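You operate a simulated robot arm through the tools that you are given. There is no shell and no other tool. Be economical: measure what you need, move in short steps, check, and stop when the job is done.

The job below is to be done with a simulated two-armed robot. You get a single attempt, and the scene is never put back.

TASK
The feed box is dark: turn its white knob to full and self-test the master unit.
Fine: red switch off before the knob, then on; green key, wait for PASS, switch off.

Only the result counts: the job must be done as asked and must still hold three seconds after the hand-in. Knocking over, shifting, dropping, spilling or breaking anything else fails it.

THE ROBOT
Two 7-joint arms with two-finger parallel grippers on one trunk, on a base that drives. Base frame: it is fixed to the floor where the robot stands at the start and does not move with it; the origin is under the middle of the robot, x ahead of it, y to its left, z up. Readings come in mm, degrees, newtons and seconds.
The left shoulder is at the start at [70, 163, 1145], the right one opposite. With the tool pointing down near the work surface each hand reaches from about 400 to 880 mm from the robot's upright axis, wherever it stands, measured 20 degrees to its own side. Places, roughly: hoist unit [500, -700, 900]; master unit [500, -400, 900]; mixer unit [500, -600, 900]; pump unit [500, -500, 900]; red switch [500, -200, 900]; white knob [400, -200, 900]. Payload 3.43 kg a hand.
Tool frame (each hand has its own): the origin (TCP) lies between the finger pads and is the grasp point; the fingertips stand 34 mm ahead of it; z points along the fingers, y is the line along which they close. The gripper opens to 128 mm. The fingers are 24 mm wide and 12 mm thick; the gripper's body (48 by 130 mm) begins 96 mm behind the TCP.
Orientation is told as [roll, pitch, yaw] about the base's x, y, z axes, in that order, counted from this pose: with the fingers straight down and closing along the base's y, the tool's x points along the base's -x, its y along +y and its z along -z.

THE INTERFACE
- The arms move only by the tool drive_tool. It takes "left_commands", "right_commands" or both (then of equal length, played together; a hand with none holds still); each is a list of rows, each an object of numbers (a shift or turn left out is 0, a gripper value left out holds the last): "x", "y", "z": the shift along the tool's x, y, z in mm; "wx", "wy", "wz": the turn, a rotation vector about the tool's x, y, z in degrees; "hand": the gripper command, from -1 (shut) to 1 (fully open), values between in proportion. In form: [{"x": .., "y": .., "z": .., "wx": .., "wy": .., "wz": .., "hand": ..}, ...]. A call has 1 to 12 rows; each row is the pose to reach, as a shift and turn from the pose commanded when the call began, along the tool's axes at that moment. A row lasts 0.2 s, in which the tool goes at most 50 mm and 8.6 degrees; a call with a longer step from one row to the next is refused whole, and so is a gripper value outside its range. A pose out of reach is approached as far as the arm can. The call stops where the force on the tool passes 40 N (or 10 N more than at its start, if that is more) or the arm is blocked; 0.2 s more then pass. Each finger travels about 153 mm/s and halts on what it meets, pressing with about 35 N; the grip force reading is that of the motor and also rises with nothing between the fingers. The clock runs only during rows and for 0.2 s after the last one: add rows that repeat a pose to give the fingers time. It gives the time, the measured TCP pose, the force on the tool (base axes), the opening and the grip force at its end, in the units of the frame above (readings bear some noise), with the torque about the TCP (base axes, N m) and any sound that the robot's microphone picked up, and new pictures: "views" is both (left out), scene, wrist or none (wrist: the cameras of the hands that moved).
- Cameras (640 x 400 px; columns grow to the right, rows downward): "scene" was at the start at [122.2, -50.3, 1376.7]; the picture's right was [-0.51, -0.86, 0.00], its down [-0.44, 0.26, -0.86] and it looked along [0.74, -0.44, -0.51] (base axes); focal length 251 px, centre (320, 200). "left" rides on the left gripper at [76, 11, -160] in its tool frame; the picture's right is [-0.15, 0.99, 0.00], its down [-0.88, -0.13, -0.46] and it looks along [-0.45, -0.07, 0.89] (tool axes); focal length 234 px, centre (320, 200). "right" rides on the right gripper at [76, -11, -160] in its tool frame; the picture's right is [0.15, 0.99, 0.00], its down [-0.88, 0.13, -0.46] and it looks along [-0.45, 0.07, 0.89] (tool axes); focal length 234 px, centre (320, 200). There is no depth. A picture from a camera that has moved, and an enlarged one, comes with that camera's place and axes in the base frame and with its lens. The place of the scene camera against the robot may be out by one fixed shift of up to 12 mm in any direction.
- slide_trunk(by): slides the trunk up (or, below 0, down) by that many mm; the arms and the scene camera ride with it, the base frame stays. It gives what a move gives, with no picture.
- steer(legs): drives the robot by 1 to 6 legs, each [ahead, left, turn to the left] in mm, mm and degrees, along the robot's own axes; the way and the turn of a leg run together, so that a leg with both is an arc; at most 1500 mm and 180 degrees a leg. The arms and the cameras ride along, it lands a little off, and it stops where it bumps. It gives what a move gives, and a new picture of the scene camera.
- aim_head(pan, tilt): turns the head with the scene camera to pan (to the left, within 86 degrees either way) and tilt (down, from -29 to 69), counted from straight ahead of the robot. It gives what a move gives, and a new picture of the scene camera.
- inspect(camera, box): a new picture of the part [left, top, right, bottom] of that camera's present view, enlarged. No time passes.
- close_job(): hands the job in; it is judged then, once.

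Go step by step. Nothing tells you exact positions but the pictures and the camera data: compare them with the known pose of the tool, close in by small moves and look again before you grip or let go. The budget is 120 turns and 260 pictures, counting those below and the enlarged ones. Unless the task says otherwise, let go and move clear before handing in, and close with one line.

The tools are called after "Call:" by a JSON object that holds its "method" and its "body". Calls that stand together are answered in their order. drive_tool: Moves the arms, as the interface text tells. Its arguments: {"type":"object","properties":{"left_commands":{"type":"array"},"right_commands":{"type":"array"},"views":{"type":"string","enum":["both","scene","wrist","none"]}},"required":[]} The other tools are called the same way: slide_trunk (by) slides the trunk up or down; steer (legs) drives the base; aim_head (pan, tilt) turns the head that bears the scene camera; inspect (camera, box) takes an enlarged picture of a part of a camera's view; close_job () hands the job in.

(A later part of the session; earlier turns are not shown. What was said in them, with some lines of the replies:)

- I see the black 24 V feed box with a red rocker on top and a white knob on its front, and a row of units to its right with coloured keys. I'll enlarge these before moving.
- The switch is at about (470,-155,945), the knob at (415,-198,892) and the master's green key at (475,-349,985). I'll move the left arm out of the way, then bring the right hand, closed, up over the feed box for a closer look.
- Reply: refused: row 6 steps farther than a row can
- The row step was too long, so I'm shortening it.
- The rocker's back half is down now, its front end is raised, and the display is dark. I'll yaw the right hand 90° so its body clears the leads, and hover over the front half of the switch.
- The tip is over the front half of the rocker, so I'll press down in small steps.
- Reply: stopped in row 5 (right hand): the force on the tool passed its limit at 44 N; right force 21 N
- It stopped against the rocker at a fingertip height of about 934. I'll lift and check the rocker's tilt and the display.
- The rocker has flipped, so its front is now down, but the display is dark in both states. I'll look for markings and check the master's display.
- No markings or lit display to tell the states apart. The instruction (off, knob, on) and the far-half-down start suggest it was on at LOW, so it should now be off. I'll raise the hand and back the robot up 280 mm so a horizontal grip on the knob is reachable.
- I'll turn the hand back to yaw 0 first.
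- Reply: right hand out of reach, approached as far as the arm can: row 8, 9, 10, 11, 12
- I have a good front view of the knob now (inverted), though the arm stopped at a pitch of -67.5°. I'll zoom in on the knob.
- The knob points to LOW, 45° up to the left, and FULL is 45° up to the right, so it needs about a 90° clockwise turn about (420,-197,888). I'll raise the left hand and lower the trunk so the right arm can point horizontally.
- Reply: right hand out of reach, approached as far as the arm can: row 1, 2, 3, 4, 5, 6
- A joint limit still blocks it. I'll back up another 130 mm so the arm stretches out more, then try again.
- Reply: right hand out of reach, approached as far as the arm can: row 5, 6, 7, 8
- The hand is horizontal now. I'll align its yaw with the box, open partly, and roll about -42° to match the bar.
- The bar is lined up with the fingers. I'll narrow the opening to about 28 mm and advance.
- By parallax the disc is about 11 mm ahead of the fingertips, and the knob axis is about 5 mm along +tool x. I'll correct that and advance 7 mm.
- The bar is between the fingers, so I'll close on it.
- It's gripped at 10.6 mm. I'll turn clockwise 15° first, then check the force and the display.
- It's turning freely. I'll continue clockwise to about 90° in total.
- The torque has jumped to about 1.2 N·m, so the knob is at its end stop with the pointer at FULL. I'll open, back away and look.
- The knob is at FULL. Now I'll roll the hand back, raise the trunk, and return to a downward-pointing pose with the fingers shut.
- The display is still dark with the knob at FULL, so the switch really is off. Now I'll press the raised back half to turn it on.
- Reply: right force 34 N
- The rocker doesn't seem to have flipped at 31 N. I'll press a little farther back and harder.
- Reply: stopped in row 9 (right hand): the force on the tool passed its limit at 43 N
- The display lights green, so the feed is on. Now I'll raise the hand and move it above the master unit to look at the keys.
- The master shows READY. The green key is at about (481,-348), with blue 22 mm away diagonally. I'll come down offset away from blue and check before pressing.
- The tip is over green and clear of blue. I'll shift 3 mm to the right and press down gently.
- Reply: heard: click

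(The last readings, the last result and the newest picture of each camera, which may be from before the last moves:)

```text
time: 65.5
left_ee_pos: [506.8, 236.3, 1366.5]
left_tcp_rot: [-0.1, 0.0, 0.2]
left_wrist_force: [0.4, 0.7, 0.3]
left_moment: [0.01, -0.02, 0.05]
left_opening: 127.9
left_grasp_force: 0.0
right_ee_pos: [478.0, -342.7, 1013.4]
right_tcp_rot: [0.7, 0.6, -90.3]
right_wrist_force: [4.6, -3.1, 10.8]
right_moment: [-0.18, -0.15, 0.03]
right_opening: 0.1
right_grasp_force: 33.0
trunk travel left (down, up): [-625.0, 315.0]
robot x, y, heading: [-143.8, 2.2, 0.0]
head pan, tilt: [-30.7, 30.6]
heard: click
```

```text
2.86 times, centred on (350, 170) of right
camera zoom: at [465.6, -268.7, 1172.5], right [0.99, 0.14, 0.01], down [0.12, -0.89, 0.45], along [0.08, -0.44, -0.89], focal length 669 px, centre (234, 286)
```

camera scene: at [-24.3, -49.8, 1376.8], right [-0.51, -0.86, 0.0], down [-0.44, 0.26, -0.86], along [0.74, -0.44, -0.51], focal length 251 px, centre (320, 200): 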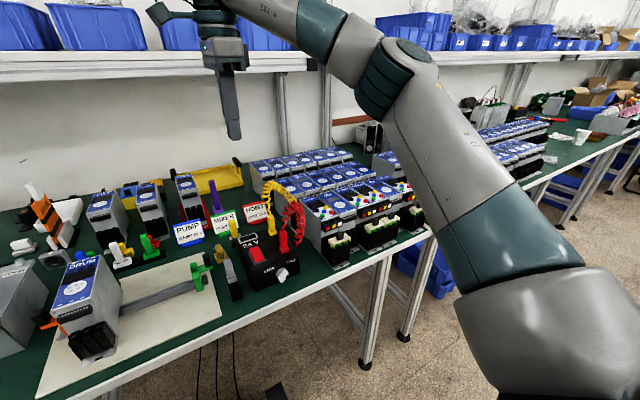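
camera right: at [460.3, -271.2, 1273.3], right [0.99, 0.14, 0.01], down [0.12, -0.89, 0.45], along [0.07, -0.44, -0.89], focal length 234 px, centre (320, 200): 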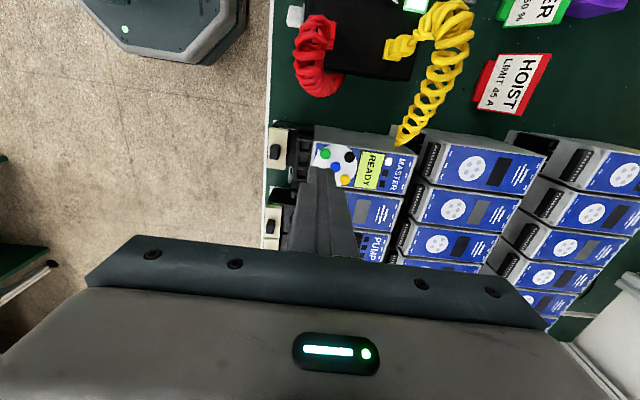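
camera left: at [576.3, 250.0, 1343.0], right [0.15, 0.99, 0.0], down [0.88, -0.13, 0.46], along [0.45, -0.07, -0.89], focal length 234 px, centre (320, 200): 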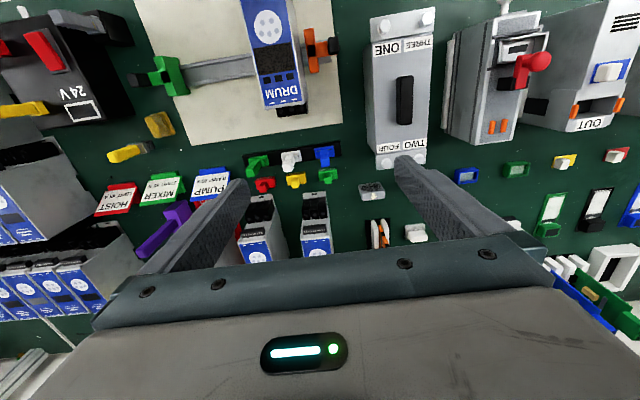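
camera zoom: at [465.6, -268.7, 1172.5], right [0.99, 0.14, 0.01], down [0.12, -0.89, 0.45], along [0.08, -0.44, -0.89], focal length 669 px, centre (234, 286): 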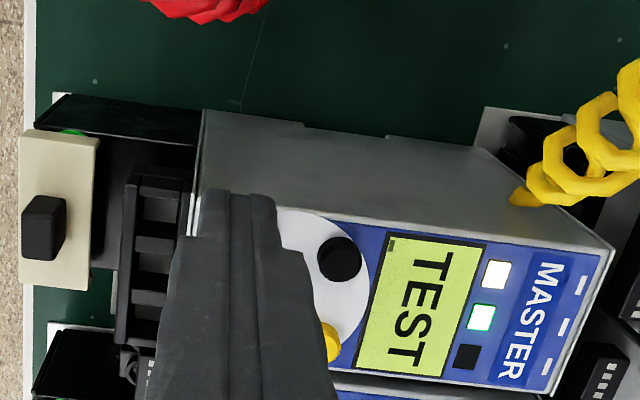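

It clicked and now shows TEST. I'll lift straight up and wait for PASS.

Call:
{"method": "drive_tool", "body": {"right_commands": [{"z": -30}, {"z": -70}, {"z": -110}, {"z": -140}, {"z": -140}, {"z": -140}, {"z": -140}, {"z": -140}, {"z": -140}, {"z": -140}], "views": "none"}}

Call:
{"method": "inspect", "body": {"camera": "right", "box": [250, 100, 450, 240]}}

```text
time: 67.7
left_ee_pos: [507.0, 235.9, 1365.0]
left_tcp_rot: [0.0, 0.1, 0.0]
left_wrist_force: [-0.5, 0.5, -0.3]
left_moment: [0.02, -0.06, 0.03]
left_opening: 128.0
left_grasp_force: 0.0
right_ee_pos: [478.5, -345.2, 1152.6]
right_tcp_rot: [0.6, 0.5, -90.2]
right_wrist_force: [-0.6, 0.2, 0.3]
right_moment: [0.0, -0.01, -0.02]
right_opening: 0.0
right_grasp_force: 33.2
trunk travel left (down, up): [-625.0, 315.0]
robot x, y, heading: [-144.3, -0.2, 0.1]
head pan, tilt: [-30.7, 30.6]
```

```text
2.86 times, centred on (350, 170) of right
camera zoom: at [464.5, -269.8, 1311.4], right [0.99, 0.14, 0.01], down [0.12, -0.89, 0.45], along [0.07, -0.44, -0.89], focal length 669 px, centre (234, 286)
```

zoom: 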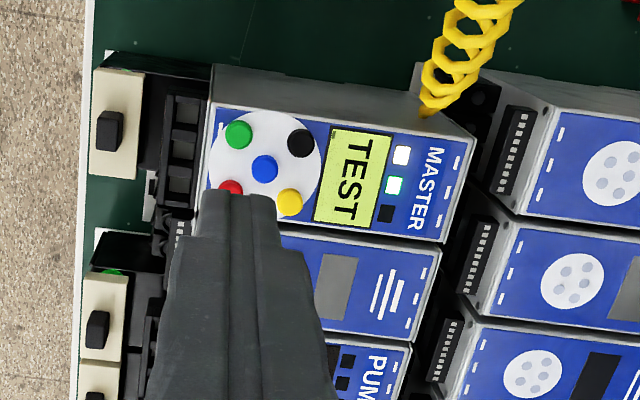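

The test is running, so I'll hold still and wait.

Call:
{"method": "drive_tool", "body": {"right_commands": [{}, {}, {}, {}, {}, {}, {}, {}, {}, {}, {}, {}], "views": "none"}}

Call:
{"method": "drive_tool", "body": {"right_commands": [{}, {}, {}, {}, {}, {}, {}, {}, {}, {}, {}, {}], "views": "none"}}

Call:
{"method": "inspect", "body": {"camera": "right", "box": [250, 100, 450, 240]}}

```text
time: 70.3
left_ee_pos: [507.3, 235.2, 1364.4]
left_tcp_rot: [0.0, 0.0, 0.2]
left_wrist_force: [0.6, 1.4, 0.1]
left_moment: [-0.03, -0.01, 0.02]
left_opening: 128.0
left_grasp_force: 0.1
right_ee_pos: [476.9, -342.9, 1151.4]
right_tcp_rot: [0.6, 0.5, -90.2]
right_wrist_force: [0.1, 0.2, -0.9]
right_moment: [-0.02, 0.01, -0.03]
right_opening: 0.1
right_grasp_force: 32.6
trunk travel left (down, up): [-625.0, 315.0]
robot x, y, heading: [-146.0, -0.5, -0.0]
head pan, tilt: [-30.7, 30.6]
```

```text
time: 72.9
left_ee_pos: [506.5, 234.8, 1365.5]
left_tcp_rot: [0.0, -0.1, 0.2]
left_wrist_force: [0.1, 0.2, 0.4]
left_moment: [-0.02, 0.0, -0.02]
left_opening: 128.1
left_grasp_force: 0.1
right_ee_pos: [478.2, -343.0, 1151.3]
right_tcp_rot: [0.5, 0.6, -90.2]
right_wrist_force: [-0.5, -1.0, -0.1]
right_moment: [-0.01, -0.04, -0.01]
right_opening: 0.0
right_grasp_force: 32.8
trunk travel left (down, up): [-625.0, 315.0]
robot x, y, heading: [-143.4, -1.4, 0.3]
head pan, tilt: [-30.7, 30.6]
```

```text
2.86 times, centred on (350, 170) of right
camera zoom: at [464.5, -269.7, 1311.4], right [0.99, 0.14, 0.01], down [0.12, -0.89, 0.45], along [0.07, -0.44, -0.89], focal length 669 px, centre (234, 286)
```

zoom: 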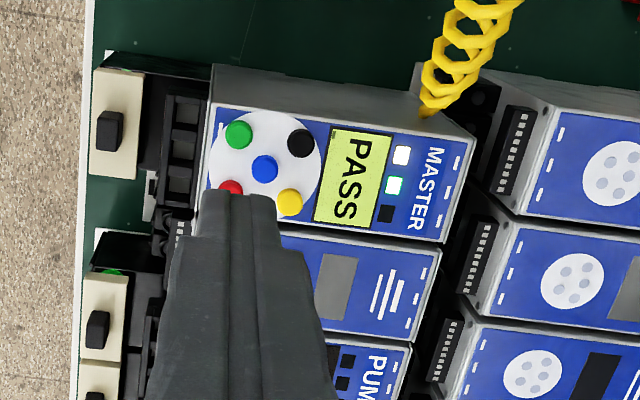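

PASS is shown. Now I'll return to the switch and press its front half to turn it off.

Call:
{"method": "drive_tool", "body": {"right_commands": [{"z": -30}, {"x": 45, "z": -30}, {"x": 90, "z": -30}, {"x": 135, "z": -30, "y": -8}, {"x": 175, "z": -30, "y": -17}, {"x": 193, "z": -10, "y": -17}, {"x": 193, "z": 40, "y": -17}, {"x": 193, "z": 90, "y": -17}, {"x": 193, "z": 130, "y": -17}, {"x": 193, "z": 158, "y": -17}, {"x": 193, "z": 162, "y": -17}], "views": "none"}}

Call:
{"method": "inspect", "body": {"camera": "right", "box": [230, 90, 430, 240]}}

```text
time: 75.3
left_ee_pos: [505.1, 236.0, 1365.3]
left_tcp_rot: [-0.1, 0.1, 0.1]
left_wrist_force: [-0.2, 0.1, 0.5]
left_moment: [0.0, 0.0, -0.01]
left_opening: 128.0
left_grasp_force: 0.0
right_ee_pos: [463.7, -147.8, 993.2]
right_tcp_rot: [0.7, 0.5, -90.2]
right_wrist_force: [0.1, 0.3, -0.9]
right_moment: [0.01, -0.01, 0.01]
right_opening: 0.0
right_grasp_force: 33.2
trunk travel left (down, up): [-625.0, 315.0]
robot x, y, heading: [-144.7, -0.0, 0.2]
head pan, tilt: [-30.7, 30.6]
```

```text
2.67 times, centred on (330, 165) of right
camera zoom: at [450.5, -74.9, 1151.6], right [0.99, 0.14, 0.01], down [0.12, -0.89, 0.45], along [0.07, -0.44, -0.89], focal length 624 px, centre (293, 293)
```

zoom: 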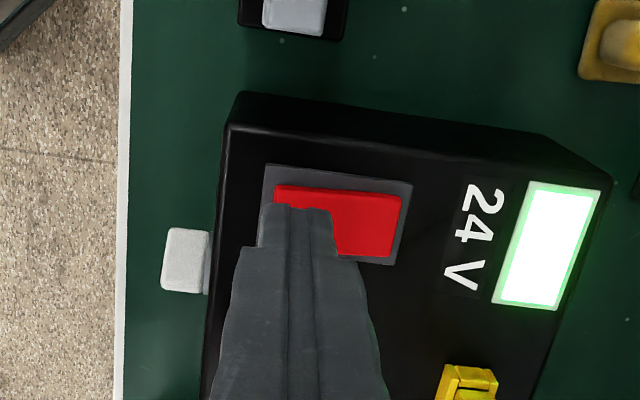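

Call:
{"method": "drive_tool", "body": {"right_commands": [{"y": -3, "z": 8}, {"y": -3, "z": 15}, {"y": -3, "z": 18}, {"y": -3, "z": 20}, {"y": -3, "z": 22}, {"y": -3, "z": 24}, {"y": -3, "z": 26}, {"y": -3, "z": 28}, {"y": -3, "z": 30}], "views": "none"}}

Call:
{"method": "drive_tool", "body": {"right_commands": [{"z": -30}, {"z": -70}, {"z": -110}, {"z": -150}], "views": "none"}}

Call:
{"method": "inspect", "body": {"camera": "right", "box": [250, 90, 430, 220]}}

Call:
{"method": "inspect", "body": {"camera": "scene", "box": [225, 180, 385, 300]}}

```text
time: 77.3
left_ee_pos: [504.2, 234.6, 1366.1]
left_tcp_rot: [0.0, -0.1, 0.0]
left_wrist_force: [-0.1, 0.3, 0.4]
left_moment: [0.02, -0.01, 0.0]
left_opening: 128.1
left_grasp_force: 0.2
right_ee_pos: [459.8, -147.7, 967.6]
right_tcp_rot: [1.3, 0.7, -90.3]
right_wrist_force: [-9.9, -0.9, 16.0]
right_moment: [-0.17, 0.21, -0.1]
right_opening: 0.3
right_grasp_force: 33.6
trunk travel left (down, up): [-625.0, 315.0]
robot x, y, heading: [-146.9, 0.7, 0.1]
head pan, tilt: [-30.7, 30.6]
stopped in row 9 (right hand): the force on the tool passed its limit at 41 N (the readings are from after the stop); the commanded pose is now the measured one
```

```text
time: 78.3
left_ee_pos: [506.1, 236.0, 1364.6]
left_tcp_rot: [0.0, -0.1, 0.1]
left_wrist_force: [-1.4, 0.7, 0.5]
left_moment: [-0.03, -0.03, -0.02]
left_opening: 128.0
left_grasp_force: 0.0
right_ee_pos: [457.8, -150.5, 1116.4]
right_tcp_rot: [1.1, 0.7, -90.3]
right_wrist_force: [-1.1, 0.2, -0.6]
right_moment: [-0.04, 0.01, 0.03]
right_opening: 0.1
right_grasp_force: 33.0
trunk travel left (down, up): [-625.0, 315.0]
robot x, y, heading: [-146.9, 0.8, 0.0]
head pan, tilt: [-30.7, 30.6]
```

```text
3.08 times, centred on (340, 155) of right
camera zoom: at [444.4, -77.1, 1276.2], right [0.99, 0.14, 0.02], down [0.12, -0.89, 0.45], along [0.08, -0.44, -0.89], focal length 720 px, centre (258, 338)
```

zoom: 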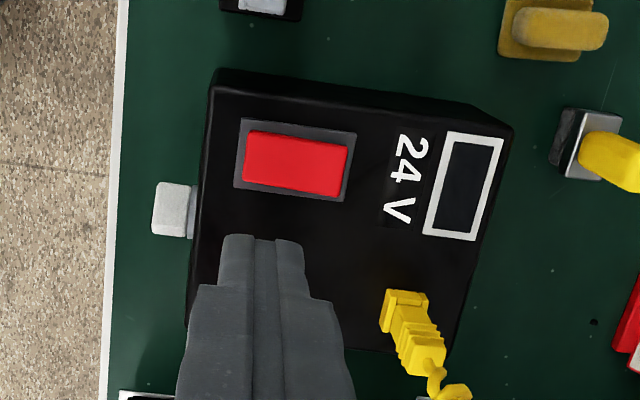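

```text
3.33 times, centred on (305, 240) of scene
camera zoom: at [-24.2, -49.3, 1376.7], right [-0.51, -0.86, 0.0], down [-0.44, 0.26, -0.86], along [0.74, -0.44, -0.51], focal length 838 px, centre (370, 67)
```

zoom: 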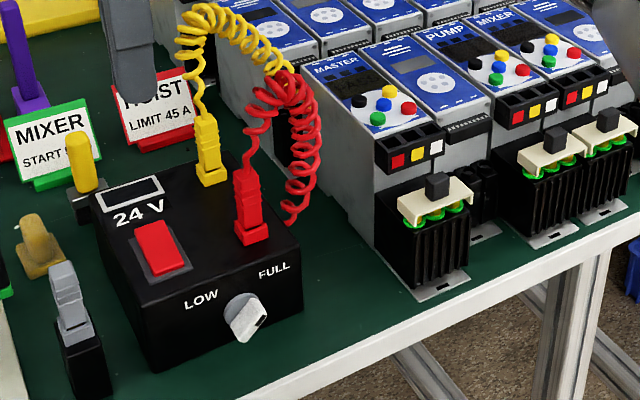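

The feed is off and its display is dark, the knob is at FULL, the self-test passed, and the hand is clear with nothing disturbed. I'm handing in.

Call:
{"method": "close_job", "body": {}}

```text
The job is handed in.
```

The job is done and handed in: I switched the feed off, turned the white knob to FULL, switched it back on, and pressed green on the master. Once it showed PASS, I switched the feed off again.
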